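You operate a simulated robot arm through the tools that you are given. There is no shell and no other tool. Be economical: measure what you need, move in short steps, check, and stop when the job is done.

You run a simulated two-armed robot. Do the job below in one go: nothing can be reset, and whatever is moved stays where it is left.

TASK
Put the job ticket and the pad it names in the parts tray.
Fine: hold the pad case with the other hand as its drawer is pulled and pushed; it ends shut. Set down upright: what you pick out, job ticket.

The check looks at the end state, three seconds after you hand in, the way a careful person would. Anything else that was tipped, shoved, dropped, spilled or broken makes it a failure.

THE ROBOT
Two 7-joint arms with two-finger parallel grippers on one trunk, on a base that drives. Base frame: it is fixed to the floor where the robot stands at the start and does not move with it; the origin is under the middle of the robot, x ahead of it, y to its left, z up. Units: mm, rad, N and s.
The left shoulder is at the start at [70, 134, 1176], the right one opposite. With the tool pointing down near the work surface each hand reaches from about 100 to 620 mm from the robot's upright axis, wherever it stands, measured 20 degrees to its own side. Places, roughly: case drawer [500, 100, 800]; cream parts tray [700, 100, 800]. Payload 1.57 kg a hand.
The TCP of each hand is the grasp point between the finger pads, 30 mm short of the fingertips. In the tool frame z runs along the fingers and y along their closing line. The gripper opens to 80 mm. The fingers are 17 mm wide and 12 mm thick; the gripper's body (40 by 82 mm) begins 80 mm behind the TCP.
Orientation is that of the tool frame in the base frame, as a unit quaternion [x, y, z, w]. With the fingers straight down and closing along the base's y, the tool's x points along the base's -x, its y along +y and its z along -z.

THE INTERFACE
- The arms move only by the tool arm_command. It takes "left_rows", "right_rows" or both (then of equal length, played together; a hand with none holds still); each is a list of rows, each a list of 7 numbers: the shift along the tool's x, y, z in cm, then the turn, a rotation vector about the tool's x, y, z in rad, then the gripper command, from -1 (shut) to 1 (fully open), values between in proportion. In form: [[x, y, z, rx, ry, rz, gripper], ...]. A call has 1 to 8 rows; each row is the pose to reach, as a shift and turn from the pose commanded when the call began, along the tool's axes at that moment. Each row takes 0.2 s and may step no farther than 50 mm and 0.15 rad from the row before; otherwise, or with a gripper value out of range, the whole call is refused. A pose out of reach is approached as far as the arm can. The call stops where the force on the tool passes 60 N (or 10 N more than at its start, if that is more) or the arm is blocked; 0.2 s more then pass. The fingers move at their own pace (about 153 mm/s each) and stop on an object; they squeeze with about 21 N. The grip force told is the motor's: it shows also when the fingers shut on nothing. Time passes only in rows, and 0.2 s behind the last, so rows that repeat a pose let the fingers close. The reply holds the time, the measured pose of the TCP, the force on the tool along the base axes, the opening and the grip force, in the units named above and with some noise, with the torque about the TCP (base axes, N m) and any sound that the robot's microphone picked up.
- Cameras (640 x 400 px; columns grow to the right, rows downward): "scene" is now at [125.1, 29.4, 1390.4]; the picture's right is [0.35, -0.94, 0.00], its down [-0.65, -0.24, -0.72] and it looks along [0.67, 0.25, -0.70] (base axes); focal length 215 px, centre (320, 200). "left" rides on the left gripper at [72, 7, -122] in its tool frame; the picture's right is [-0.09, 1.00, 0.00], its down [-0.84, -0.08, -0.54] and it looks along [-0.54, -0.05, 0.84] (tool axes); focal length 238 px, centre (320, 200). "right" rides on the right gripper at [72, -7, -122] in its tool frame; the picture's right is [0.09, 1.00, 0.00], its down [-0.84, 0.08, -0.54] and it looks along [-0.54, 0.05, 0.84] (tool axes); focal length 238 px, centre (320, 200). There is no depth. A picture from a camera that has moved, and an enlarged one, comes with that camera's place and axes in the base frame and with its lens.
- grab_frame(camera): a new picture of that camera. The clock stands still meanwhile.
- raise_lower(by): slides the trunk up (or, below 0, down) by that many mm; the arms and the scene camera ride with it, the base frame stays. It gives what a move gives, with no picture.
- base_move(legs): drives the robot by 1 to 6 legs, each [ahead, left, turn to the left] in mm, mm and rad, along the robot's own axes; the way and the turn of a leg run together, so that a leg with both is an arc; at most 1500 mm and 3.142 rad a leg. The arms and the cameras ride along, it lands a little off, and it stops where it bumps. It gives what a move gives.
- aim_head(pan, tilt): turns the head with the scene camera to pan (to the left, within 1.501 rad either way) and tilt (down, from -0.506 to 1.204), counted from straight ahead of the robot. It gives what a move gives.
- zoom(camera, box): a new picture of the part [left, top, right, bottom] of that camera's present view, enlarged. The clock stands still meanwhile.
- close_job(): hands the job in; it is judged then, once.

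Work in short steps. Places have to be worked out from the pictures, the camera data and where the tool is seen: move nearer, look again, correct. Check each grasp and each placing, and mend what went wrong. You have 120 turns and 92 pictures in all, those below and enlarged ones among them. Open the grippers and draw the arms clear of the work before you hand the job in, unless the task says otherwise; then end with one line.

The tools are called after "Call:" by a JSON object that holds its "api" and its "payload". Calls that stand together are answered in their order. arm_command: Moves the arms, as the interface text tells. Its arguments: {"type":"object","properties":{"left_rows":{"type":"array","items":{"type":"array","items":{"type":"number"}}},"right_rows":{"type":"array","items":{"type":"array","items":{"type":"number"}}}},"required":[]} The other tools are called the same way: raise_lower (by) slides the trunk up or down; base_move (legs) drives the base; aim_head (pan, tilt) turns the head that bears the scene camera; grab_frame (camera) takes a picture; zoom (camera, box) takes an enlarged picture of a part of a camera's view; close_job () hands the job in.

At the start:

```text
clock: 0.0
left_position: [449.7, 292.8, 1221.1]
left_orientation: [0.001, 1.0, 0.001, 0.0]
left_force: [-0.3, -0.2, -0.2]
left_moment: [-0.03, -0.01, 0.02]
left_grip_width: 80.0
left_grip_force: 0.2
right_position: [385.2, -56.2, 1134.0]
right_orientation: [0.0, 1.0, 0.0, 0.0]
right_force: [-0.7, 0.5, 0.8]
right_moment: [0.01, 0.0, -0.01]
right_grip_width: 79.9
right_grip_force: 0.0
trunk travel left (down, up): [-750.0, 190.0]
robot x, y, heading: [0.3, 0.6, 0.006]
head pan, tilt: [0.354, 0.768]
```

scene: 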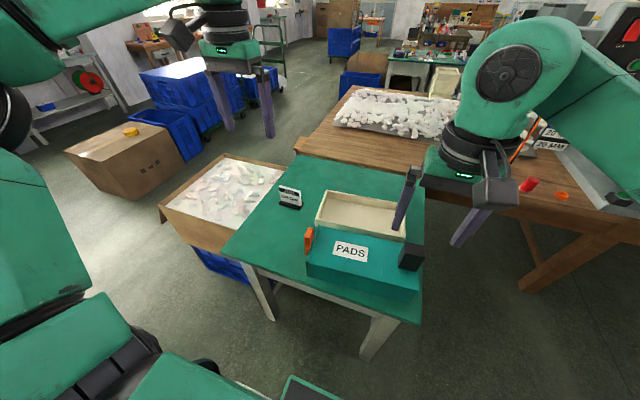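
right: 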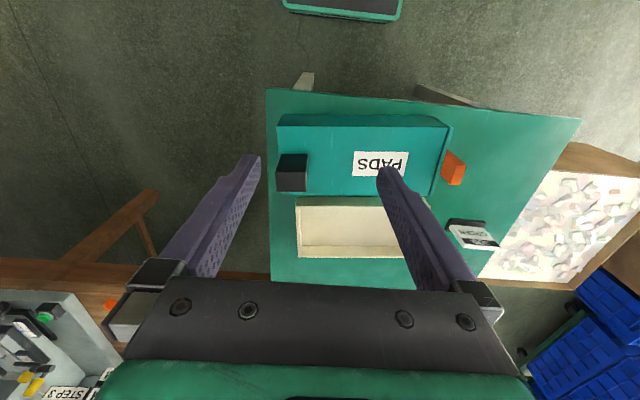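
left: 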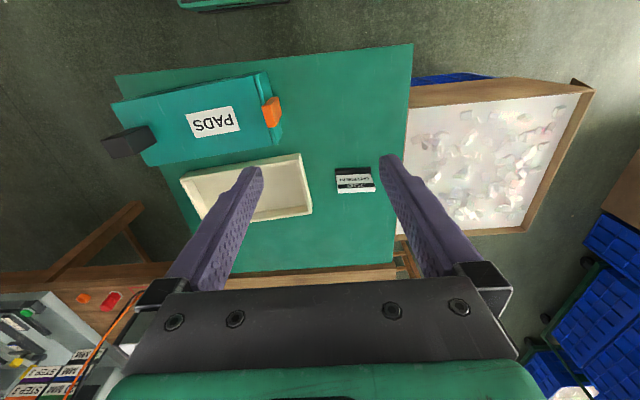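

I see the teal PADS case with an orange handle on its left (+y) side and a black block on its right side, the tray behind, and the ticket to the left. I zoom in to read the ticket and see the case.

Call:
{"api": "zoom", "payload": {"camera": "scene", "box": [220, 150, 440, 310]}}

Call:
{"api": "zoom", "payload": {"camera": "left", "box": [310, 150, 400, 210]}}

Call:
{"api": "zoom", "payload": {"camera": "right", "box": [250, 80, 530, 280]}}

```text
2.50 times, centred on (330, 230) of scene
camera zoom: at [125.1, 29.4, 1390.4], right [0.35, -0.94, 0.0], down [-0.65, -0.24, -0.72], along [0.67, 0.25, -0.7], focal length 538 px, centre (295, 125)
```

zoom: 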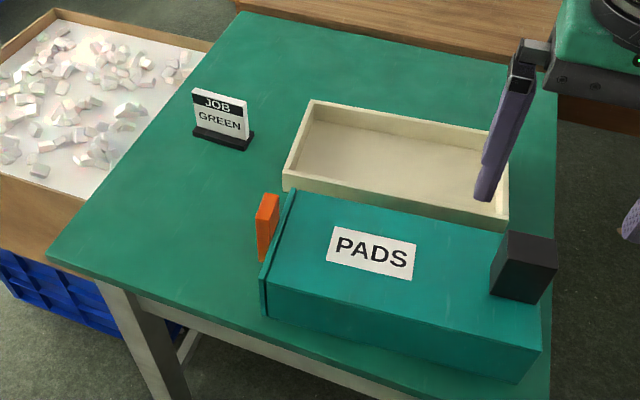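

```text
6.67 times, centred on (355, 180) of left
camera zoom: at [376.5, 299.6, 1342.5], right [0.09, 1.0, 0.0], down [0.84, -0.08, 0.54], along [0.54, -0.05, -0.84], focal length 1589 px, centre (87, 333)
```

zoom: 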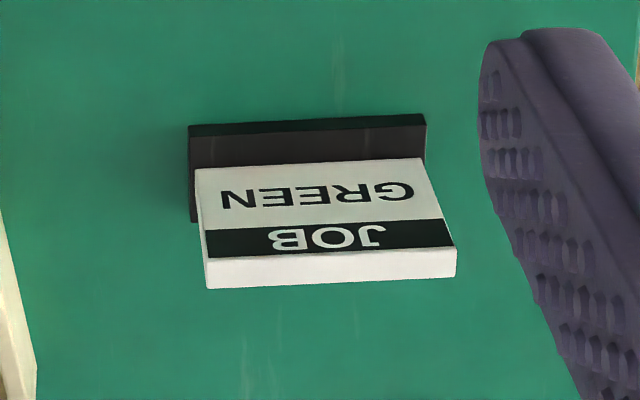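

```text
2.00 times, centred on (390, 180) of right
camera zoom: at [314.5, -62.9, 1254.4], right [-0.09, 1.0, 0.0], down [0.84, 0.08, 0.54], along [0.54, 0.05, -0.84], focal length 477 px, centre (180, 240)
```

zoom: 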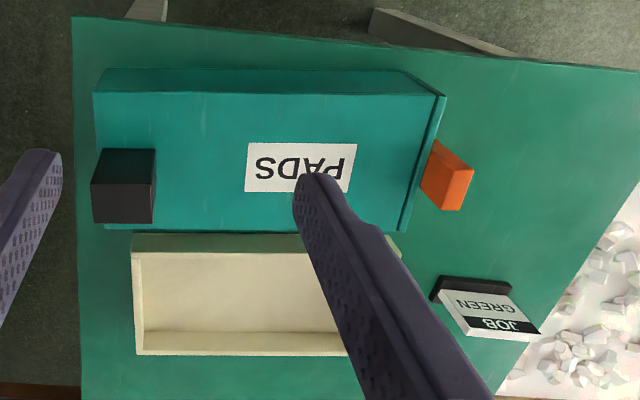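

The ticket says GREEN. I look down in front of the base to judge how far forward the robot may drive.

Call:
{"api": "aim_head", "payload": {"pan": 0.0, "tilt": 1.2}}

Call:
{"api": "grab_frame", "payload": {"camera": "scene"}}

```text
clock: 0.9
left_position: [449.1, 292.9, 1221.9]
left_orientation: [0.0, 1.0, 0.0, 0.0]
left_force: [1.1, -0.7, 0.2]
left_moment: [0.0, 0.03, 0.02]
left_grip_width: 80.1
left_grip_force: 0.0
right_position: [385.6, -57.3, 1133.5]
right_orientation: [0.0, 1.0, 0.0, 0.0]
right_force: [0.3, -0.2, -0.4]
right_moment: [-0.01, 0.01, -0.02]
right_grip_width: 80.1
right_grip_force: 0.1
trunk travel left (down, up): [-750.0, 190.0]
robot x, y, heading: [3.0, 1.1, -0.002]
head pan, tilt: [0.0, 1.201]
```

```text
85 pictures are left
camera scene: at [104.1, 0.9, 1360.2], right [0.0, -1.0, 0.0], down [-0.93, 0.0, -0.36], along [0.36, 0.0, -0.93], focal length 215 px, centre (320, 200)
```

scene: 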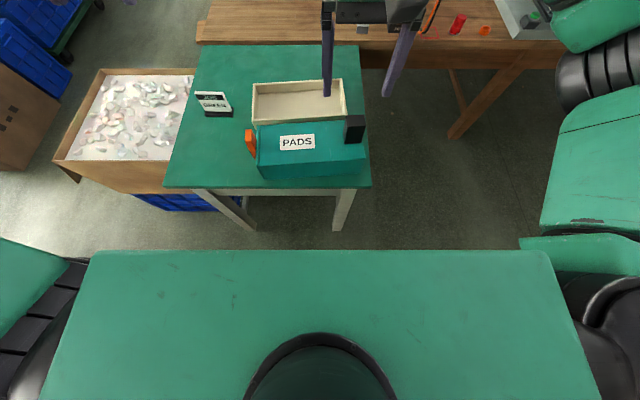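

The floor ahead is clear up to the table edge (x≈385). I drive 150 mm ahead and 50 mm left so that ticket, tray, and case are all in reach.

Call:
{"api": "base_move", "payload": {"legs": [[150, 50, 0]]}}

Call:
{"api": "aim_head", "payload": {"pan": 0.1, "tilt": 0.95}}

Call:
{"api": "grab_frame", "payload": {"camera": "scene"}}

Call:
{"api": "grab_frame", "payload": {"camera": "right"}}

Call:
{"api": "grab_frame", "payload": {"camera": "left"}}

```text
clock: 2.3
left_position: [597.8, 341.0, 1222.7]
left_orientation: [-0.001, 1.0, 0.001, 0.002]
left_force: [-0.3, 0.3, 0.4]
left_moment: [0.03, -0.01, -0.02]
left_grip_width: 79.9
left_grip_force: 0.0
right_position: [532.9, -7.3, 1134.1]
right_orientation: [-0.001, 1.0, 0.001, 0.002]
right_force: [-0.1, -0.7, -0.2]
right_moment: [0.0, 0.02, 0.01]
right_grip_width: 80.1
right_grip_force: 0.1
trunk travel left (down, up): [-750.0, 190.0]
robot x, y, heading: [152.4, 51.7, -0.003]
head pan, tilt: [0.0, 1.201]
```

```text
clock: 3.1
left_position: [602.0, 343.4, 1220.5]
left_orientation: [-0.001, 1.0, 0.0, 0.0]
left_force: [0.3, 0.8, 0.5]
left_moment: [0.03, 0.0, -0.02]
left_grip_width: 80.0
left_grip_force: 0.2
right_position: [537.1, -5.3, 1131.9]
right_orientation: [0.0, 1.0, -0.001, 0.0]
right_force: [0.3, 0.2, 1.0]
right_moment: [-0.01, 0.0, 0.01]
right_grip_width: 80.1
right_grip_force: 0.2
trunk travel left (down, up): [-750.0, 190.0]
robot x, y, heading: [150.3, 45.4, 0.002]
head pan, tilt: [0.099, 0.949]
```

```text
84 pictures are left
camera scene: at [272.6, 58.2, 1376.2], right [0.1, -0.99, 0.0], down [-0.81, -0.08, -0.58], along [0.58, 0.06, -0.81], focal length 215 px, centre (320, 200)
```

scene: 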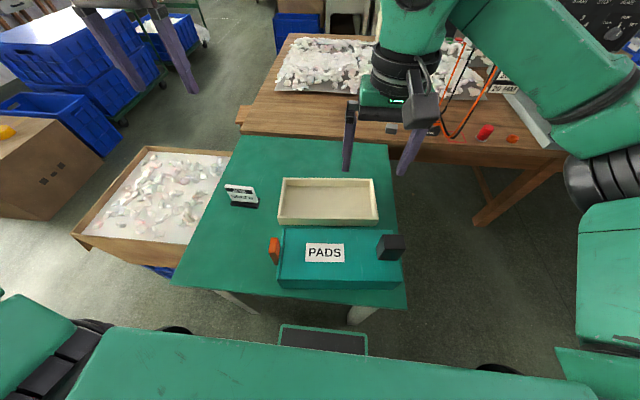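

```text
83 pictures are left
camera right: at [466.6, -12.6, 1254.3], right [-0.09, 1.0, 0.0], down [0.84, 0.08, 0.54], along [0.54, 0.05, -0.84], focal length 238 px, centre (320, 200)
```

right: 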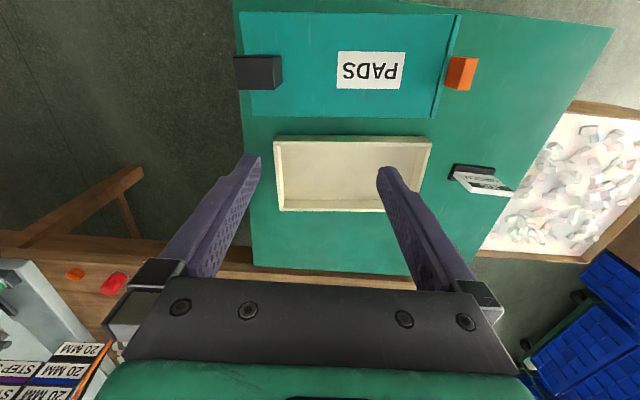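

```text
82 pictures are left
camera left: at [528.3, 350.0, 1342.3], right [0.09, 1.0, 0.0], down [0.84, -0.08, 0.54], along [0.54, -0.05, -0.84], focal length 238 px, centre (320, 200)
```

left: 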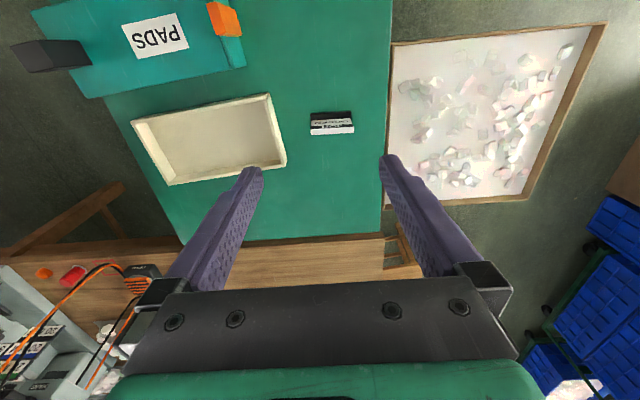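

Base is at (150, 45). Now I zoom on the case's black block and orange handle.

Call:
{"api": "zoom", "payload": {"camera": "right", "box": [220, 0, 500, 175]}}

Call:
{"api": "zoom", "payload": {"camera": "scene", "box": [210, 160, 420, 300]}}

```text
2.29 times, centred on (360, 88) of right
camera zoom: at [466.6, -12.6, 1254.3], right [-0.09, 1.0, 0.0], down [0.84, 0.08, 0.54], along [0.54, 0.05, -0.84], focal length 545 px, centre (229, 457)
```

zoom: 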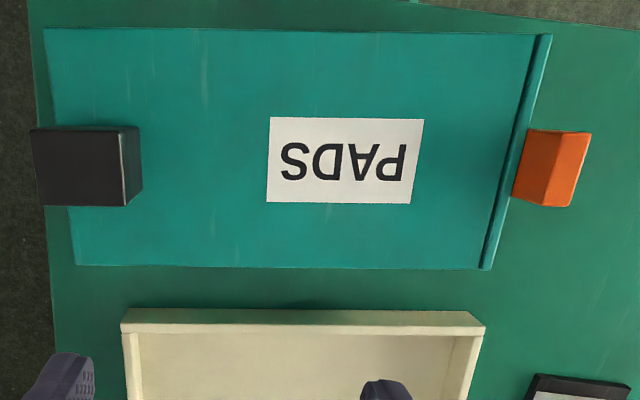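

```text
2.86 times, centred on (315, 230) of scene
camera zoom: at [272.6, 58.2, 1376.2], right [0.1, -0.99, 0.0], down [-0.81, -0.08, -0.58], along [0.58, 0.06, -0.81], focal length 615 px, centre (334, 114)
```

zoom: 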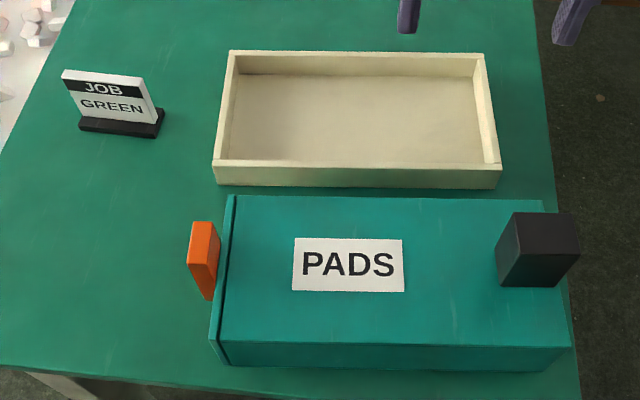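

Case top is at z≈829, the block spans about x 481–522, y −125…−71, top z≈902. I move the right hand above the block and the left hand above the handle, both turned to the case's 0.09 rad slant.

Call:
{"api": "arm_command", "payload": {"left_rows": [[1.5, -1.7, 3.5, 0, 0, -0.015, 1], [3.1, -3.4, 7, 0, 0, -0.03, 1], [4.6, -5.1, 10.5, 0, 0, -0.045, 1], [6.1, -6.9, 14, 0, 0, -0.06, 1], [7.7, -8.6, 17.5, 0, 0, -0.075, 1], [9.2, -10.3, 20.5, 0, 0, -0.09, 1]], "right_rows": [[0.6, -1.6, 2, 0, 0, -0.015, 1], [1.2, -3.1, 4, 0, 0, -0.03, 1], [1.7, -4.6, 6, 0, 0, -0.045, 1], [2.3, -6.2, 8, 0, 0, -0.06, 1], [2.9, -7.8, 10.5, 0, 0, -0.075, 1], [3.4, -9.3, 13, 0, 0, -0.09, 1]]}}

Call:
{"api": "grab_frame", "payload": {"camera": "left"}}

Call:
{"api": "grab_frame", "payload": {"camera": "right"}}

Call:
{"api": "grab_frame", "payload": {"camera": "scene"}}

```text
clock: 4.5
left_position: [508.9, 239.3, 1015.6]
left_orientation: [-0.047, 0.999, 0.001, 0.001]
left_force: [-0.2, -0.2, -0.5]
left_moment: [0.05, 0.0, 0.01]
left_grip_width: 80.4
left_grip_force: 0.1
right_position: [503.9, -100.0, 1002.6]
right_orientation: [-0.045, 0.999, 0.001, 0.002]
right_force: [0.4, -0.4, 0.1]
right_moment: [0.06, 0.02, -0.01]
right_grip_width: 80.0
right_grip_force: 0.2
trunk travel left (down, up): [-750.0, 190.0]
robot x, y, heading: [149.8, 46.5, 0.003]
head pan, tilt: [0.099, 0.949]
```

```text
79 pictures are left
camera left: at [434.9, 238.5, 1137.3], right [0.0, 1.0, 0.0], down [0.84, 0.0, 0.54], along [0.54, 0.0, -0.84], focal length 238 px, centre (320, 200)
```

left: 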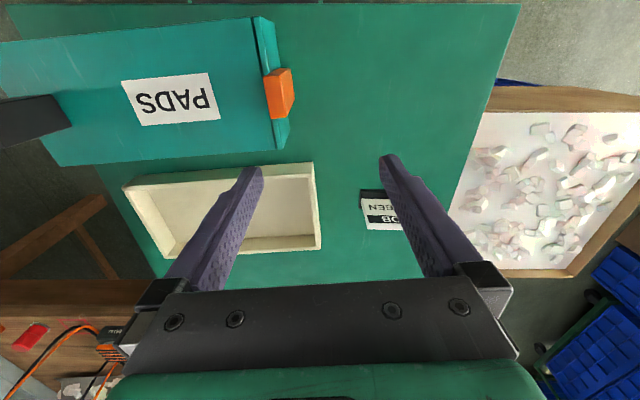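

```text
78 pictures are left
camera right: at [433.4, -113.8, 1124.0], right [-0.18, 0.98, 0.0], down [0.83, 0.15, 0.54], along [0.53, 0.1, -0.84], focal length 238 px, centre (320, 200)
```

right: 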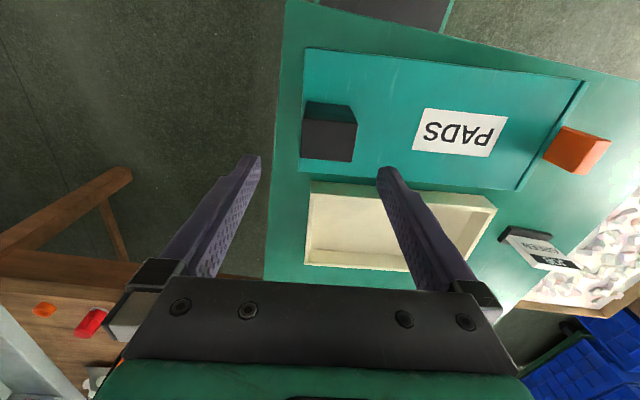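

```text
77 pictures are left
camera scene: at [271.5, 56.5, 1376.5], right [0.1, -0.99, 0.0], down [-0.81, -0.08, -0.58], along [0.58, 0.06, -0.81], focal length 215 px, centre (320, 200)
```

scene: 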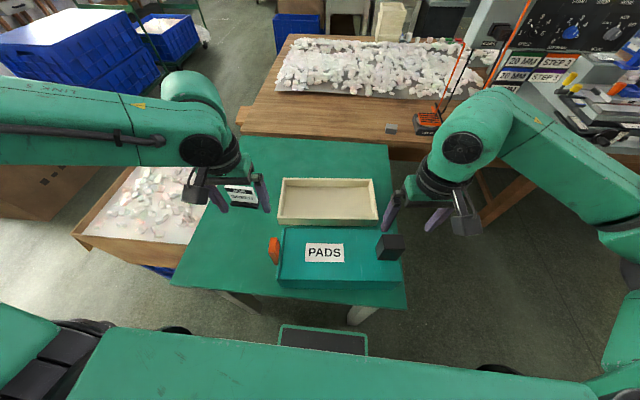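

Both hands are above their targets. I zoom on the handle and block.

Call:
{"api": "zoom", "payload": {"camera": "left", "box": [220, 0, 340, 160]}}

Call:
{"api": "zoom", "payload": {"camera": "right", "box": [280, 80, 420, 180]}}

```text
2.50 times, centred on (280, 80) of left
camera zoom: at [434.9, 238.5, 1137.3], right [0.0, 1.0, 0.0], down [0.84, 0.0, 0.54], along [0.54, 0.0, -0.84], focal length 596 px, centre (420, 500)
```

zoom: 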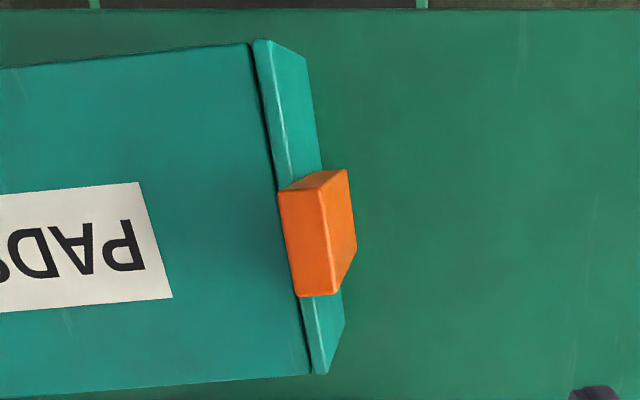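

```text
4.00 times, centred on (350, 130) of right
camera zoom: at [433.4, -113.8, 1124.0], right [-0.18, 0.98, 0.0], down [0.83, 0.15, 0.54], along [0.53, 0.1, -0.84], focal length 953 px, centre (200, 480)
```

zoom: 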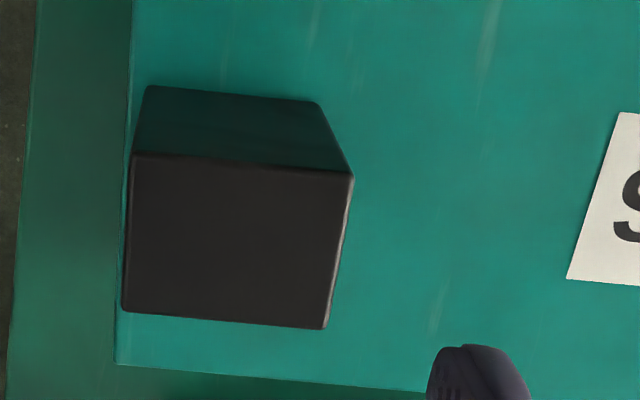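

Block centre refined to (506, −92), top z 903. I need the handle's height, so I zoom on it from the scene and right cameras.

Call:
{"api": "zoom", "payload": {"camera": "scene", "box": [255, 225, 305, 290]}}

Call:
{"api": "zoom", "payload": {"camera": "right", "box": [500, 60, 640, 200]}}

```text
6.15 times, centred on (280, 258) of scene
camera zoom: at [271.5, 56.5, 1376.5], right [0.1, -0.99, 0.0], down [-0.81, -0.08, -0.58], along [0.58, 0.06, -0.81], focal length 1324 px, centre (566, -154)
```

zoom: 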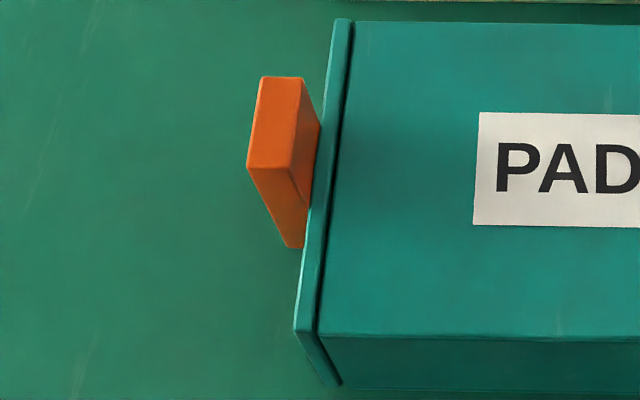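

```text
2.86 times, centred on (570, 130) of right
camera zoom: at [433.4, -113.8, 1124.0], right [-0.18, 0.98, 0.0], down [0.83, 0.15, 0.54], along [0.53, 0.1, -0.84], focal length 681 px, centre (-394, 400)
```

zoom: 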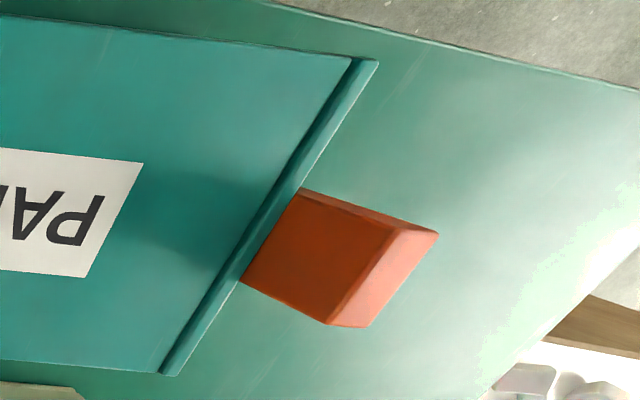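

The handle is an upright tab: x 458–497, y 184–203, top z≈879, standing about 50 mm above the case. I bring both hands over their targets and partly down, then check.

Call:
{"api": "arm_command", "payload": {"left_rows": [[1.75, -2.1, 1, 0, 0, 0, 1], [3.5, -4.2, 3, 0, 0, 0, 1], [3.5, -4.2, 6, 0, 0, 0, 1], [3.5, -4.2, 9, 0, 0, 0, 1], [3.5, -4.2, 9, 0, 0, 0, 1]], "right_rows": [[-0.2, 0.5, 1, 0, 0, 0, 1], [-0.27, 0.8, 3, 0, 0, 0, 1], [-0.27, 0.8, 5.5, 0, 0, 0, 1], [-0.27, 0.8, 7.5, 0, 0, 0, 1], [-0.27, 0.8, 7.5, 0, 0, 0, 1]]}}

Call:
{"api": "grab_frame", "payload": {"camera": "left"}}

Call:
{"api": "grab_frame", "payload": {"camera": "right"}}

```text
clock: 5.7
left_position: [484.8, 186.7, 947.3]
left_orientation: [-0.046, 0.999, -0.001, 0.0]
left_force: [-0.2, 0.1, 0.5]
left_moment: [0.03, -0.02, 0.02]
left_grip_width: 80.2
left_grip_force: 0.1
left hand out of reach, approached as far as the arm can: row 2, 3, 4, 5
right_position: [504.9, -91.9, 928.7]
right_orientation: [-0.046, 0.999, 0.002, 0.0]
right_force: [0.2, 0.2, 0.8]
right_moment: [0.03, -0.01, 0.01]
right_grip_width: 80.2
right_grip_force: 0.1
trunk travel left (down, up): [-750.0, 190.0]
robot x, y, heading: [149.4, 48.6, 0.006]
head pan, tilt: [0.099, 0.949]
```

```text
72 pictures are left
camera left: at [411.2, 187.3, 1068.4], right [0.0, 1.0, 0.0], down [0.84, 0.0, 0.54], along [0.54, 0.0, -0.84], focal length 238 px, centre (320, 200)
```

left: 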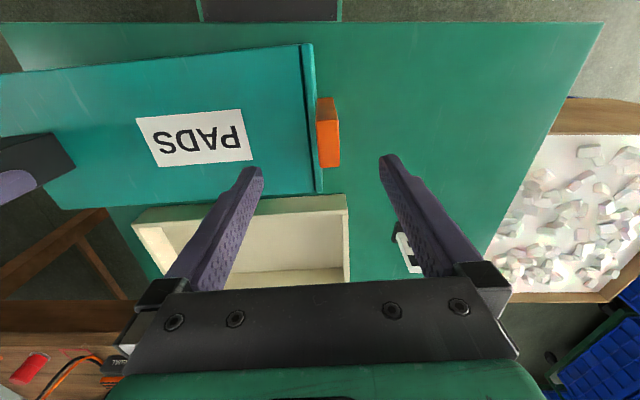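

```text
71 pictures are left
camera right: at [434.2, -104.9, 1049.5], right [-0.18, 0.98, 0.0], down [0.83, 0.15, 0.54], along [0.53, 0.1, -0.84], focal length 238 px, centre (320, 200)
```

right: 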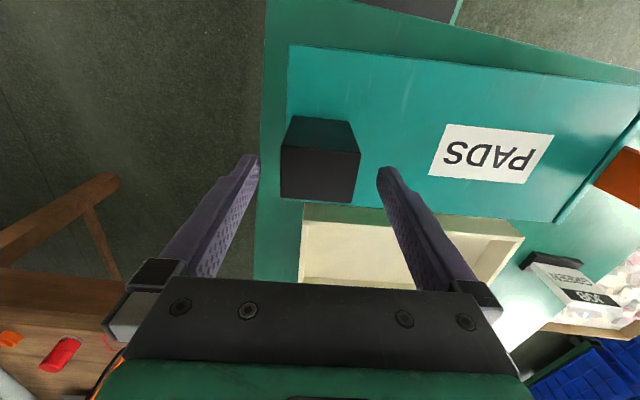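

The right hand is aligned over the block. The left arm is folded to a limit; I raise the trunk 120 mm for more room and retry descending.

Call:
{"api": "raise_lower", "payload": {"by": 120}}

```text
clock: 7.2
left_position: [485.0, 187.2, 1066.0]
left_orientation: [-0.046, 0.999, 0.0, 0.0]
left_force: [0.2, -0.4, 0.1]
left_moment: [-0.01, -0.02, 0.02]
left_grip_width: 80.0
left_grip_force: 0.0
right_position: [505.4, -91.4, 1049.6]
right_orientation: [-0.045, 0.999, -0.001, 0.0]
right_force: [-0.1, -0.2, 0.2]
right_moment: [-0.01, -0.01, -0.03]
right_grip_width: 80.2
right_grip_force: 0.1
trunk travel left (down, up): [-870.0, 70.0]
robot x, y, heading: [154.3, 51.8, 0.002]
head pan, tilt: [0.099, 0.949]
```

Now I descend the left hand gently to see what the arm reaches.

Call:
{"api": "arm_command", "payload": {"left_rows": [[0.3, 0.4, 2.5, 0, 0, 0, 1], [0.6, 0.7, 5, 0, 0, 0, 1], [0.6, 0.7, 8, 0, 0, 0, 1], [0.6, 0.7, 10, 0, 0, 0, 1]]}}

```text
clock: 8.2
left_position: [480.3, 195.5, 967.0]
left_orientation: [-0.046, 0.999, -0.001, 0.0]
left_force: [0.3, -0.3, 0.1]
left_moment: [0.0, 0.02, 0.01]
left_grip_width: 80.0
left_grip_force: 0.1
left hand out of reach, approached as far as the arm can: row 1, 2
right_position: [505.0, -91.3, 1049.2]
right_orientation: [-0.046, 0.999, 0.001, 0.0]
right_force: [0.8, 0.5, 0.7]
right_moment: [-0.02, -0.01, -0.02]
right_grip_width: 80.2
right_grip_force: 0.0
trunk travel left (down, up): [-870.0, 70.0]
robot x, y, heading: [152.8, 51.6, 0.001]
head pan, tilt: [0.099, 0.949]
```

It reaches now: (480, 195, 967). I lower both, the right to its gripping height, left to just above the tab.

Call:
{"api": "arm_command", "payload": {"left_rows": [[0.1, -0.1, 1.5, 0, 0, 0, 1], [0.1, -0.1, 3, 0, 0, 0, 1], [0.1, -0.1, 4, 0, 0, 0, 1], [0.1, -0.1, 4, 0, 0, 0, 1], [0.1, -0.1, 4, 0, 0, 0, 1], [0.1, -0.1, 4, 0, 0, 0, 1]], "right_rows": [[0, 0, 3.5, 0, 0, 0, 1], [0, 0, 7, 0, 0, 0, 1], [0, 0, 10.5, 0, 0, 0, 1], [0, 0, 13, 0, 0, 0, 1], [0, 0, 15.5, 0, 0, 0, 1], [0, 0, 18, 0, 0, 0, 1]]}}

Call:
{"api": "grab_frame", "payload": {"camera": "left"}}

Call:
{"api": "grab_frame", "payload": {"camera": "right"}}

```text
clock: 9.6
left_position: [477.2, 194.0, 927.4]
left_orientation: [-0.046, 0.999, 0.0, 0.001]
left_force: [0.5, 0.3, 0.5]
left_moment: [0.01, -0.01, -0.01]
left_grip_width: 80.0
left_grip_force: 0.1
right_position: [505.8, -90.2, 868.9]
right_orientation: [-0.046, 0.999, 0.0, 0.001]
right_force: [0.5, 0.2, 3.9]
right_moment: [0.22, 0.05, 0.07]
right_grip_width: 79.8
right_grip_force: 0.0
trunk travel left (down, up): [-870.0, 70.0]
robot x, y, heading: [149.6, 49.7, -0.003]
head pan, tilt: [0.099, 0.949]
```

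```text
70 pictures are left
camera left: at [404.0, 193.4, 1048.9], right [0.0, 1.0, 0.0], down [0.84, 0.0, 0.54], along [0.54, 0.0, -0.84], focal length 238 px, centre (320, 200)
```

left: 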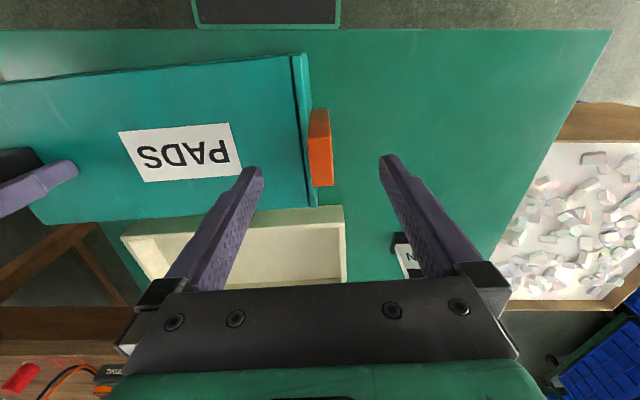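

```text
69 pictures are left
camera right: at [435.3, -103.5, 990.4], right [-0.18, 0.98, 0.0], down [0.82, 0.15, 0.54], along [0.54, 0.1, -0.84], focal length 238 px, centre (320, 200)
```

right: 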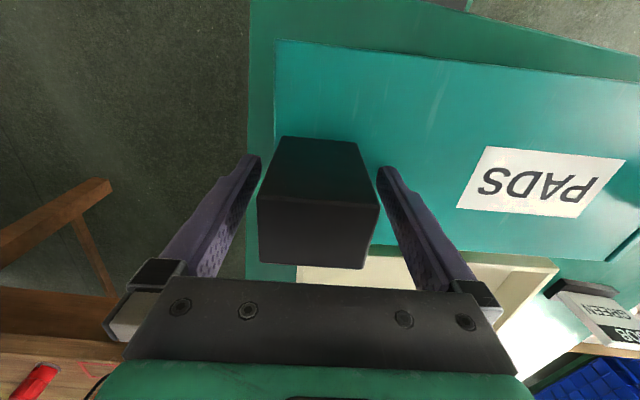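

Right Fz 3.9 N shows the inner fingertip just touches the case top (so the top is near z≈838). I lift it 5 mm and close; the left hand goes down to TCP z≈879 around the tab.

Call:
{"api": "arm_command", "payload": {"left_rows": [[0, 0, 1.5, 0, 0, 0, 1], [0, 0, 3, 0, 0, 0, 1], [0, 0, 4, 0, 0, 0, 1], [0, 0, 4.8, 0, 0, 0, 1], [0, 0, 4.8, 0, 0, 0, 1]], "right_rows": [[0, 0, -0.5, 0, 0, 0, 1], [0, 0, -0.5, 0, 0, 0, 0.4], [0, 0, -0.5, 0, 0, 0, 0.2], [0, 0, -0.5, 0, 0, 0, -1], [0, 0, -0.5, 0, 0, 0, -1]]}}

Call:
{"api": "grab_frame", "payload": {"camera": "left"}}

Call:
{"api": "grab_frame", "payload": {"camera": "right"}}

```text
clock: 10.8
left_position: [474.1, 209.4, 907.2]
left_orientation: [-0.045, 0.999, 0.0, 0.0]
left_force: [1.1, 0.5, 0.0]
left_moment: [0.0, 0.01, -0.02]
left_grip_width: 79.8
left_grip_force: 0.0
left hand out of reach, approached as far as the arm can: row 1, 2, 3, 4, 5
right_position: [504.7, -91.7, 875.0]
right_orientation: [-0.046, 0.999, 0.0, 0.001]
right_force: [0.7, -1.0, 0.7]
right_moment: [-0.26, -0.31, -0.16]
right_grip_width: 49.9
right_grip_force: 21.1
trunk travel left (down, up): [-870.0, 70.0]
robot x, y, heading: [154.0, 47.2, 0.004]
head pan, tilt: [0.099, 0.949]
```

```text
68 pictures are left
camera left: at [401.4, 209.6, 1029.4], right [0.0, 1.0, 0.0], down [0.84, 0.0, 0.54], along [0.54, 0.0, -0.84], focal length 238 px, centre (320, 200)
```

left: 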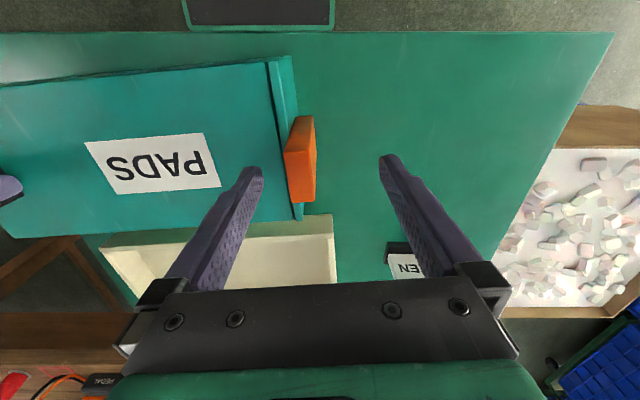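

```text
67 pictures are left
camera right: at [435.4, -104.2, 994.7], right [-0.18, 0.98, 0.0], down [0.83, 0.15, 0.54], along [0.53, 0.1, -0.84], focal length 238 px, centre (320, 200)
```

right: 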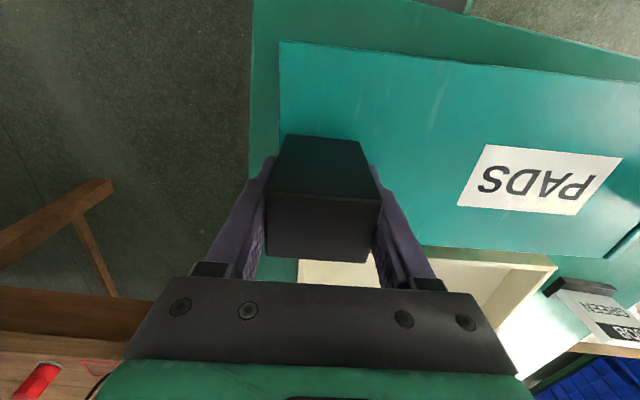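

The right hand holds the block, but the left arm is too folded this close. I release, lift both, and back the base off 70 mm.

Call:
{"api": "arm_command", "payload": {"left_rows": [[0, 0, -1, 0, 0, 0, 1], [0, 0, -3, 0, 0, 0, 1], [0, 0, -6, 0, 0, 0, 1], [0, 0, -9, 0, 0, 0, 1], [0, 0, -9, 0, 0, 0, 1]], "right_rows": [[0, 0, 0, 0, 0, 0, 1], [0, 0, 0, 0, 0, 0, 1], [0, 0, -3, 0, 0, 0, 1], [0, 0, -6, 0, 0, 0, 1], [0, 0, -9, 0, 0, 0, 1]]}}

Call:
{"api": "base_move", "payload": {"legs": [[-70, 0, 0]]}}

Call:
{"api": "grab_frame", "payload": {"camera": "scene"}}

```text
clock: 12.0
left_position: [473.4, 210.2, 987.5]
left_orientation: [-0.046, 0.999, 0.0, 0.0]
left_force: [0.3, 0.9, 0.4]
left_moment: [-0.03, 0.01, 0.03]
left_grip_width: 79.8
left_grip_force: 0.1
left hand out of reach, approached as far as the arm can: row 4, 5
right_position: [504.0, -90.7, 963.3]
right_orientation: [-0.045, 0.999, 0.0, -0.001]
right_force: [0.9, -0.2, 0.0]
right_moment: [0.04, 0.0, -0.05]
right_grip_width: 80.0
right_grip_force: 0.0
trunk travel left (down, up): [-870.0, 70.0]
robot x, y, heading: [150.4, 47.6, -0.0]
head pan, tilt: [0.099, 0.949]
```

```text
clock: 13.0
left_position: [410.2, 210.7, 986.3]
left_orientation: [-0.046, 0.999, 0.0, -0.002]
left_force: [0.2, -0.3, -0.1]
left_moment: [-0.01, 0.01, 0.01]
left_grip_width: 80.0
left_grip_force: 0.0
right_position: [440.0, -90.5, 961.1]
right_orientation: [-0.045, 0.999, 0.001, -0.003]
right_force: [0.4, 0.1, -0.4]
right_moment: [-0.01, 0.03, -0.01]
right_grip_width: 80.0
right_grip_force: 0.1
trunk travel left (down, up): [-870.0, 70.0]
robot x, y, heading: [83.1, 51.9, 0.004]
head pan, tilt: [0.099, 0.949]
```

```text
66 pictures are left
camera scene: at [210.3, 57.7, 1495.6], right [0.1, -0.99, 0.0], down [-0.81, -0.08, -0.58], along [0.57, 0.06, -0.82], focal length 215 px, centre (320, 200)
```

scene: 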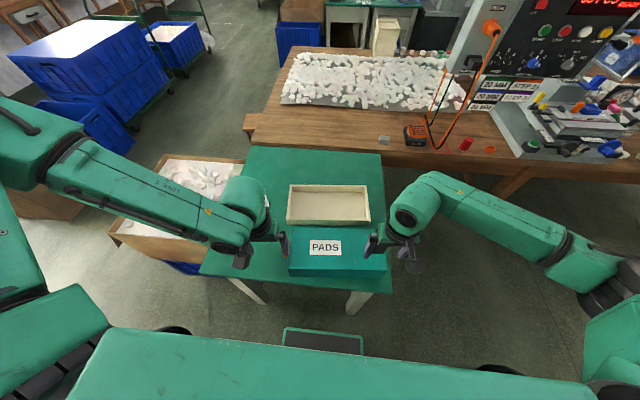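

Now I bring both hands forward over tab and block again at a safe height.

Call:
{"api": "arm_command", "payload": {"left_rows": [[-2, -0.7, 0.5, 0, 0, 0, 1], [-4.4, -1.5, 2, 0, 0, 0, 1], [-6.6, -2.3, 4, 0, 0, 0, 1], [-6.6, -2.3, 5.5, 0, 0, 0, 1], [-6.6, -2.3, 5.5, 0, 0, 0, 1]], "right_rows": [[-2, -0.2, 0, 0, 0, 0, 1], [-4.4, -0.5, 0, 0, 0, 0, 1], [-6.5, -0.7, 1, 0, 0, 0, 1], [-6.5, -0.7, 2, 0, 0, 0, 1], [-6.5, -0.7, 2, 0, 0, 0, 1]]}}

Call:
{"api": "grab_frame", "payload": {"camera": "left"}}

Call:
{"api": "grab_frame", "payload": {"camera": "right"}}

```text
clock: 14.2
left_position: [471.2, 198.0, 938.4]
left_orientation: [-0.046, 0.999, -0.001, 0.001]
left_force: [1.1, 1.0, -0.8]
left_moment: [-0.01, 0.03, -0.01]
left_grip_width: 80.0
left_grip_force: 0.1
left hand out of reach, approached as far as the arm can: row 4, 5
right_position: [501.0, -91.0, 943.3]
right_orientation: [-0.045, 0.999, 0.001, 0.0]
right_force: [-0.3, 0.3, -1.5]
right_moment: [0.01, 0.0, 0.02]
right_grip_width: 79.8
right_grip_force: 0.0
trunk travel left (down, up): [-870.0, 70.0]
robot x, y, heading: [80.2, 50.2, 0.002]
head pan, tilt: [0.099, 0.949]
```

```text
65 pictures are left
camera left: at [397.6, 197.5, 1059.2], right [0.0, 1.0, 0.0], down [0.84, 0.0, 0.54], along [0.54, 0.0, -0.84], focal length 238 px, centre (320, 200)
```

left: 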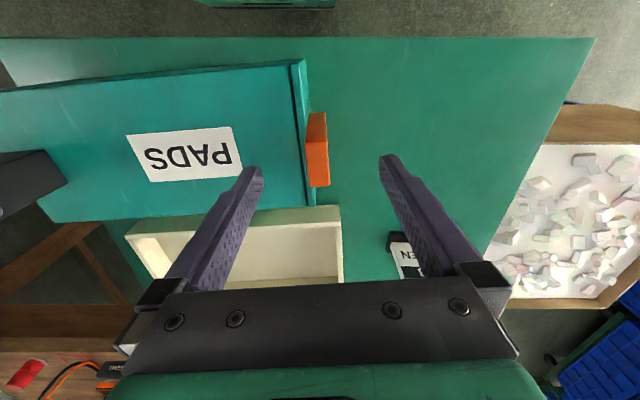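

```text
64 pictures are left
camera right: at [431.7, -104.2, 1064.0], right [-0.18, 0.98, 0.0], down [0.83, 0.15, 0.54], along [0.53, 0.1, -0.84], focal length 238 px, centre (320, 200)
```

right: 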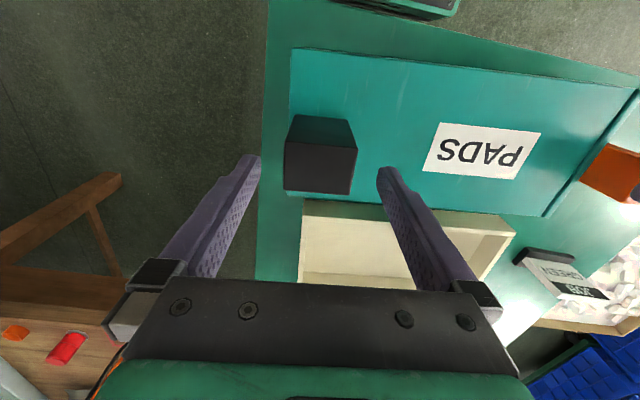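

Distance was not the cause; the left arm is at some joint limit. I test whether undoing the hand's yaw frees it.

Call:
{"api": "arm_command", "payload": {"left_rows": [[0, 0, 0, 0, 0, 0.1, 1], [0, 0, 0.5, 0, 0, 0.2, 1], [-0.5, -0.4, 1.5, 0, 0, 0.2, 1], [-0.5, -0.4, 2.5, 0, 0, 0.2, 1]]}}

```text
clock: 15.2
left_position: [470.3, 204.2, 932.0]
left_orientation: [0.055, 0.998, -0.001, 0.001]
left_force: [0.3, -0.1, -0.9]
left_moment: [-0.01, 0.01, 0.02]
left_grip_width: 80.2
left_grip_force: 0.0
left hand out of reach, approached as far as the arm can: row 2, 3, 4
right_position: [501.2, -92.1, 943.7]
right_orientation: [-0.045, 0.999, 0.0, 0.0]
right_force: [-0.3, -0.4, 0.3]
right_moment: [-0.01, -0.01, 0.02]
right_grip_width: 80.1
right_grip_force: 0.0
trunk travel left (down, up): [-870.0, 70.0]
robot x, y, heading: [81.8, 47.7, 0.001]
head pan, tilt: [0.099, 0.949]
```

Not yaw either. I move the left hand up and outward to unwind the arm, then go down out there to see whether low heights are reachable.

Call:
{"api": "arm_command", "payload": {"left_rows": [[0, 0, -3, 0, 0, 0, 1], [-0.5, 1.5, -6, 0, 0, -0.05, 1], [-2, 4, -7, 0, 0, -0.1, 1], [-3.5, 7, -7, 0, 0, -0.18, 1], [-5, 9.2, -7, 0, 0, -0.18, 1], [-5, 9.2, -3, 0, 0, -0.18, 1], [-5, 9.2, 1, 0, 0, -0.18, 1], [-5, 9.2, 5, 0, 0, -0.18, 1]]}}

Call:
{"api": "grab_frame", "payload": {"camera": "scene"}}

```text
clock: 17.0
left_position: [513.3, 297.4, 906.2]
left_orientation: [-0.036, 0.999, -0.001, 0.001]
left_force: [-0.7, 0.4, 0.1]
left_moment: [0.01, -0.02, 0.01]
left_grip_width: 79.9
left_grip_force: 0.0
left hand out of reach, approached as far as the arm can: row 8
right_position: [500.8, -91.8, 943.6]
right_orientation: [-0.045, 0.999, -0.001, 0.001]
right_force: [-0.8, -0.3, 0.0]
right_moment: [-0.02, -0.02, 0.02]
right_grip_width: 80.1
right_grip_force: 0.1
trunk travel left (down, up): [-870.0, 70.0]
robot x, y, heading: [79.9, 49.2, 0.001]
head pan, tilt: [0.099, 0.949]
```

```text
63 pictures are left
camera scene: at [201.5, 58.0, 1496.5], right [0.1, -0.99, 0.0], down [-0.81, -0.08, -0.58], along [0.58, 0.06, -0.81], focal length 215 px, centre (320, 200)
```

scene: 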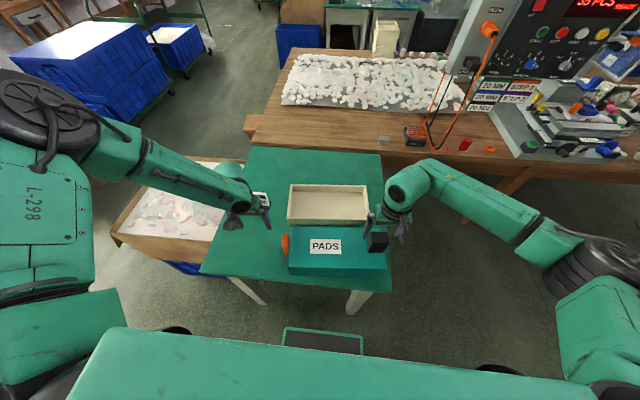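

Possibly the raised trunk is the problem now. I lift both hands and lower the trunk back 120 mm, then test the left again with the base further back.

Call:
{"api": "arm_command", "payload": {"left_rows": [[0, 0, -4, 0, 0, 0, 1], [0, 0, -8, 0, 0, 0, 1], [0, 0, -12, 0, 0, 0, 1], [0, 0, -14, 0, 0, 0, 1]], "right_rows": [[0, 0, -4, 0, 0, 0, 1], [0, 0, -8, 0, 0, 0, 1], [0, 0, -10, 0, 0, 0, 1], [0, 0, -12, 0, 0, 0, 1]]}}

Call:
{"api": "raise_lower", "payload": {"by": -120}}

Call:
{"api": "arm_command", "payload": {"left_rows": [[0, 0, 1, 0, 0, 0, 1], [0, 0, 2, 0, 0, 0, 1], [0, 0, 4, 0, 0, 0, 1]]}}

```text
clock: 18.0
left_position: [512.3, 298.3, 1047.5]
left_orientation: [-0.035, 0.999, 0.001, 0.001]
left_force: [-0.1, 0.2, 0.0]
left_moment: [0.04, 0.01, -0.03]
left_grip_width: 80.1
left_grip_force: 0.1
right_position: [499.5, -91.1, 1064.0]
right_orientation: [-0.045, 0.999, 0.0, 0.001]
right_force: [0.3, -0.1, -0.9]
right_moment: [0.03, -0.04, -0.01]
right_grip_width: 79.8
right_grip_force: 0.0
trunk travel left (down, up): [-870.0, 70.0]
robot x, y, heading: [81.9, 50.3, -0.0]
head pan, tilt: [0.099, 0.949]
```

```text
clock: 19.5
left_position: [513.6, 298.1, 926.5]
left_orientation: [-0.036, 0.999, 0.0, 0.001]
left_force: [-0.1, 0.0, -0.9]
left_moment: [0.0, 0.0, -0.01]
left_grip_width: 79.9
left_grip_force: 0.1
right_position: [499.1, -92.5, 943.5]
right_orientation: [-0.045, 0.999, 0.0, 0.0]
right_force: [0.4, 0.7, -0.1]
right_moment: [0.04, 0.01, -0.02]
right_grip_width: 80.1
right_grip_force: 0.0
trunk travel left (down, up): [-750.0, 190.0]
robot x, y, heading: [82.1, 50.7, -0.002]
head pan, tilt: [0.099, 0.949]
```

```text
clock: 20.3
left_position: [513.3, 298.8, 885.7]
left_orientation: [-0.036, 0.999, 0.0, 0.001]
left_force: [0.0, 0.7, 0.0]
left_moment: [-0.02, 0.0, -0.01]
left_grip_width: 79.7
left_grip_force: 0.0
right_position: [499.4, -91.7, 943.2]
right_orientation: [-0.045, 0.999, 0.0, 0.0]
right_force: [0.7, -0.5, -1.2]
right_moment: [-0.01, 0.01, -0.01]
right_grip_width: 79.9
right_grip_force: 0.0
trunk travel left (down, up): [-750.0, 190.0]
robot x, y, heading: [84.1, 46.4, 0.0]
head pan, tilt: [0.099, 0.949]
```

That reaches. Now I move the left hand up and over the tab at z≈930.

Call:
{"api": "arm_command", "payload": {"left_rows": [[0, 0, -2.5, 0, 0, 0, 1], [0, 0, -5, 0, 0, 0, 1], [1.4, -3.4, -5, 0, 0, 0, 1], [2.8, -6.8, -5, 0, 0, 0, 1], [4.2, -10.2, -5, 0, 0, 0, 1], [4.2, -10.2, -4, 0, 0, 0, 1]]}}

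Call:
{"api": "grab_frame", "payload": {"camera": "left"}}

```text
clock: 21.7
left_position: [478.7, 195.1, 925.5]
left_orientation: [-0.037, 0.999, 0.0, 0.001]
left_force: [-0.7, -0.1, -0.4]
left_moment: [0.02, 0.04, 0.03]
left_grip_width: 79.8
left_grip_force: 0.1
right_position: [500.8, -91.9, 943.7]
right_orientation: [-0.046, 0.999, 0.0, 0.0]
right_force: [0.4, 0.0, -0.7]
right_moment: [0.0, 0.0, 0.0]
right_grip_width: 79.8
right_grip_force: 0.1
trunk travel left (down, up): [-750.0, 190.0]
robot x, y, heading: [79.6, 50.7, 0.001]
head pan, tilt: [0.099, 0.949]
```

```text
62 pictures are left
camera left: at [405.2, 196.3, 1047.8], right [0.02, 1.0, 0.0], down [0.84, -0.02, 0.54], along [0.54, -0.01, -0.84], focal length 238 px, centre (320, 200)
```

left: 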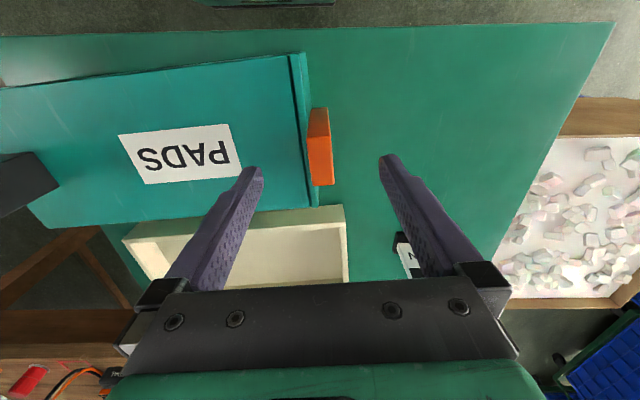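

In reach and aligned. Right hand down to the block and grip; left hand down around the tab, still open.

Call:
{"api": "arm_command", "payload": {"left_rows": [[0, 0, 1.5, 0, 0, 0, 1], [0, 0, 3, 0, 0, 0, 1], [0, 0, 4.6, 0, 0, 0, 1], [0, 0, 4.6, 0, 0, 0, 1], [0, 0, 4.6, 0, 0, 0, 1], [0, 0, 4.6, 0, 0, 0, 1]], "right_rows": [[-0.4, 0, 3, 0, 0, 0, 1], [-0.4, 0, 6, 0, 0, 0, 1], [-0.4, 0, 7, 0, 0, 0, 1], [-0.4, 0, 7, 0, 0, 0, 0.3], [-0.4, 0, 7, 0, 0, 0, -1], [-0.4, 0, 7, 0, 0, 0, -1]]}}

Call:
{"api": "grab_frame", "payload": {"camera": "left"}}

```text
clock: 23.1
left_position: [478.8, 192.9, 880.6]
left_orientation: [-0.036, 0.999, 0.0, 0.001]
left_force: [0.6, -0.3, -0.7]
left_moment: [-0.02, -0.01, -0.03]
left_grip_width: 79.9
left_grip_force: 0.0
right_position: [505.6, -91.9, 872.2]
right_orientation: [-0.045, 0.999, 0.0, 0.0]
right_force: [0.2, 0.6, 0.0]
right_moment: [-0.25, -0.47, -0.16]
right_grip_width: 50.2
right_grip_force: 21.4
trunk travel left (down, up): [-750.0, 190.0]
robot x, y, heading: [82.9, 50.1, 0.001]
head pan, tilt: [0.099, 0.949]
```

```text
61 pictures are left
camera left: at [405.6, 195.4, 1001.7], right [0.02, 1.0, 0.0], down [0.84, -0.02, 0.54], along [0.54, -0.01, -0.84], focal length 238 px, centre (320, 200)
```

left: 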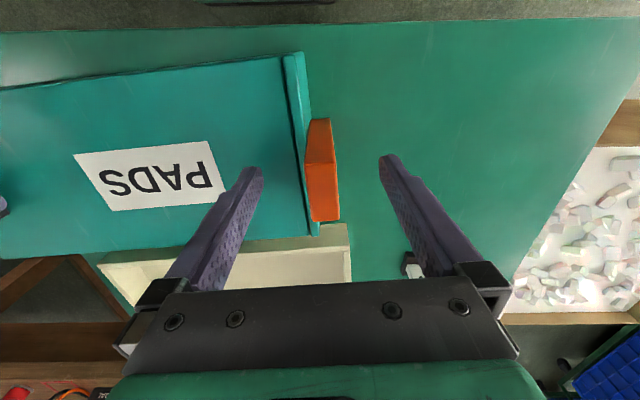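

The tab lies centred between the fingers. I lower 4 mm more and close on it.

Call:
{"api": "arm_command", "payload": {"left_rows": [[0, 0, 0.4, 0, 0, 0, 1], [0, 0, 0.4, 0, 0, 0, 0], [0, 0, 0.4, 0, 0, 0, -1], [0, 0, 0.4, 0, 0, 0, -1]]}}

```text
clock: 24.1
left_position: [477.7, 195.3, 875.6]
left_orientation: [-0.036, 0.999, 0.001, 0.001]
left_force: [-0.1, 11.5, 0.7]
left_moment: [-0.08, 0.05, 0.4]
left_grip_width: 18.1
left_grip_force: 20.9
right_position: [504.1, -91.3, 873.8]
right_orientation: [-0.044, 0.999, -0.002, 0.0]
right_force: [0.3, -10.0, -0.6]
right_moment: [0.85, -0.21, -0.36]
right_grip_width: 49.9
right_grip_force: 21.2
trunk travel left (down, up): [-750.0, 190.0]
robot x, y, heading: [81.3, 56.1, 0.0]
head pan, tilt: [0.099, 0.949]
```

Both grips hold (tab 18 mm, block 50 mm). I pull the left hand gently along the case axis while the right holds.

Call:
{"api": "arm_command", "payload": {"left_rows": [[0, 1, 0, 0, 0, 0, -1], [0, 2, 0, 0, 0, 0, -1], [0, 3, 0, 0, 0, 0, -1], [0, 4, 0, 0, 0, 0, -1], [0, 5, 0, 0, 0, 0, -1], [0, 6, 0, 0, 0, 0, -1]]}}

Call:
{"api": "grab_frame", "payload": {"camera": "scene"}}

```text
clock: 25.5
left_position: [474.9, 253.2, 876.8]
left_orientation: [-0.036, 0.999, 0.0, 0.0]
left_force: [0.4, -5.8, -0.4]
left_moment: [0.01, 0.01, 0.38]
left_grip_width: 17.5
left_grip_force: 21.0
right_position: [506.1, -91.0, 872.9]
right_orientation: [-0.046, 0.999, 0.0, 0.001]
right_force: [-1.6, 6.6, -0.8]
right_moment: [-0.02, 0.2, -0.32]
right_grip_width: 50.2
right_grip_force: 20.3
trunk travel left (down, up): [-750.0, 190.0]
robot x, y, heading: [78.9, 50.6, -0.002]
head pan, tilt: [0.099, 0.949]
```

```text
60 pictures are left
camera scene: at [203.1, 58.4, 1376.3], right [0.1, -0.99, 0.0], down [-0.81, -0.08, -0.58], along [0.58, 0.06, -0.81], focal length 215 px, centre (320, 200)
```

scene: 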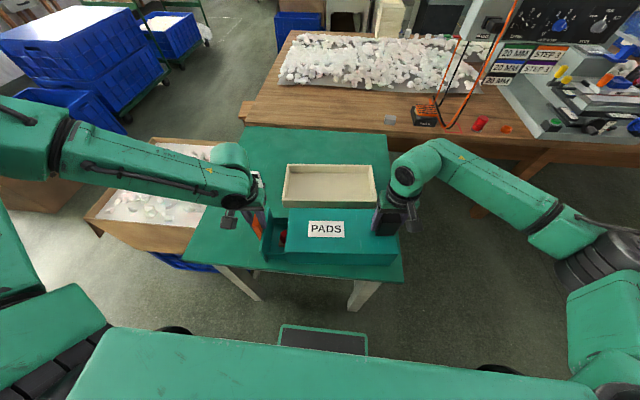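

Drawer is sliding out smoothly (a red pad shows). I pull further.

Call:
{"api": "arm_command", "payload": {"left_rows": [[0, 1.2, 0, 0, 0, 0, -1], [0, 2.4, 0, 0, 0, 0, -1], [0, 3.6, 0, 0, 0, 0, -1], [0, 4.8, 0, 0, 0, 0, -1], [0, 6, 0, 0, 0, 0, -1]]}}

Call:
{"api": "zoom", "payload": {"camera": "scene", "box": [200, 150, 420, 290]}}

```text
clock: 26.7
left_position: [470.9, 314.2, 877.0]
left_orientation: [-0.036, 0.999, 0.0, 0.0]
left_force: [0.3, -5.8, 0.2]
left_moment: [-0.08, -0.24, 0.3]
left_grip_width: 17.9
left_grip_force: 21.2
right_position: [504.5, -91.5, 873.8]
right_orientation: [-0.045, 0.999, -0.001, 0.001]
right_force: [0.0, 7.5, -0.6]
right_moment: [-0.49, 0.41, -0.53]
right_grip_width: 50.0
right_grip_force: 20.6
trunk travel left (down, up): [-750.0, 190.0]
robot x, y, heading: [79.2, 47.7, -0.003]
head pan, tilt: [0.099, 0.949]
```

```text
2.86 times, centred on (310, 220) of scene
camera zoom: at [202.9, 58.1, 1376.3], right [0.1, -0.99, 0.0], down [-0.81, -0.08, -0.58], along [0.58, 0.06, -0.81], focal length 615 px, centre (349, 143)
```

zoom: 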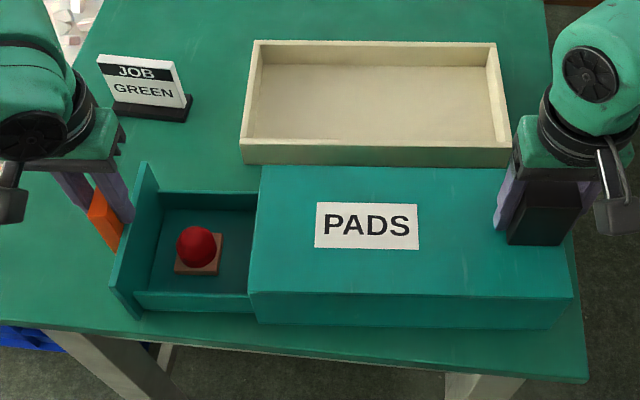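

A red pad (dome on a square base) is first. I pull further for the green one.

Call:
{"api": "arm_command", "payload": {"left_rows": [[0, 1.2, 0, 0, 0, 0, -1], [0, 2.4, 0, 0, 0, 0, -1], [0, 3.6, 0, 0, 0, 0, -1], [0, 4.8, 0, 0, 0, 0, -1], [0, 6, 0, 0, 0, 0, -1]]}}

Call:
{"api": "zoom", "payload": {"camera": "scene", "box": [180, 150, 400, 290]}}

```text
clock: 27.9
left_position: [467.4, 371.1, 875.4]
left_orientation: [-0.035, 0.999, -0.005, 0.002]
left_force: [2.7, -41.2, -0.1]
left_moment: [0.22, 0.2, 0.2]
left_grip_width: 30.1
left_grip_force: 20.7
right_position: [503.7, -88.8, 874.0]
right_orientation: [-0.049, 0.999, 0.004, 0.0]
right_force: [-4.1, 41.7, -7.3]
right_moment: [-1.7, -0.37, -0.39]
right_grip_width: 63.0
right_grip_force: 20.6
trunk travel left (down, up): [-750.0, 190.0]
robot x, y, heading: [80.8, 49.0, 0.007]
head pan, tilt: [0.099, 0.949]
```

```text
2.86 times, centred on (290, 220) of scene
camera zoom: at [203.1, 58.6, 1376.3], right [0.1, -0.99, 0.0], down [-0.81, -0.08, -0.58], along [0.58, 0.06, -0.81], focal length 615 px, centre (406, 143)
```

zoom: 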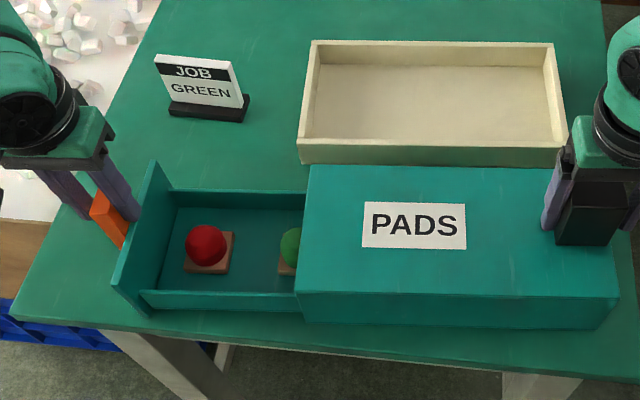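

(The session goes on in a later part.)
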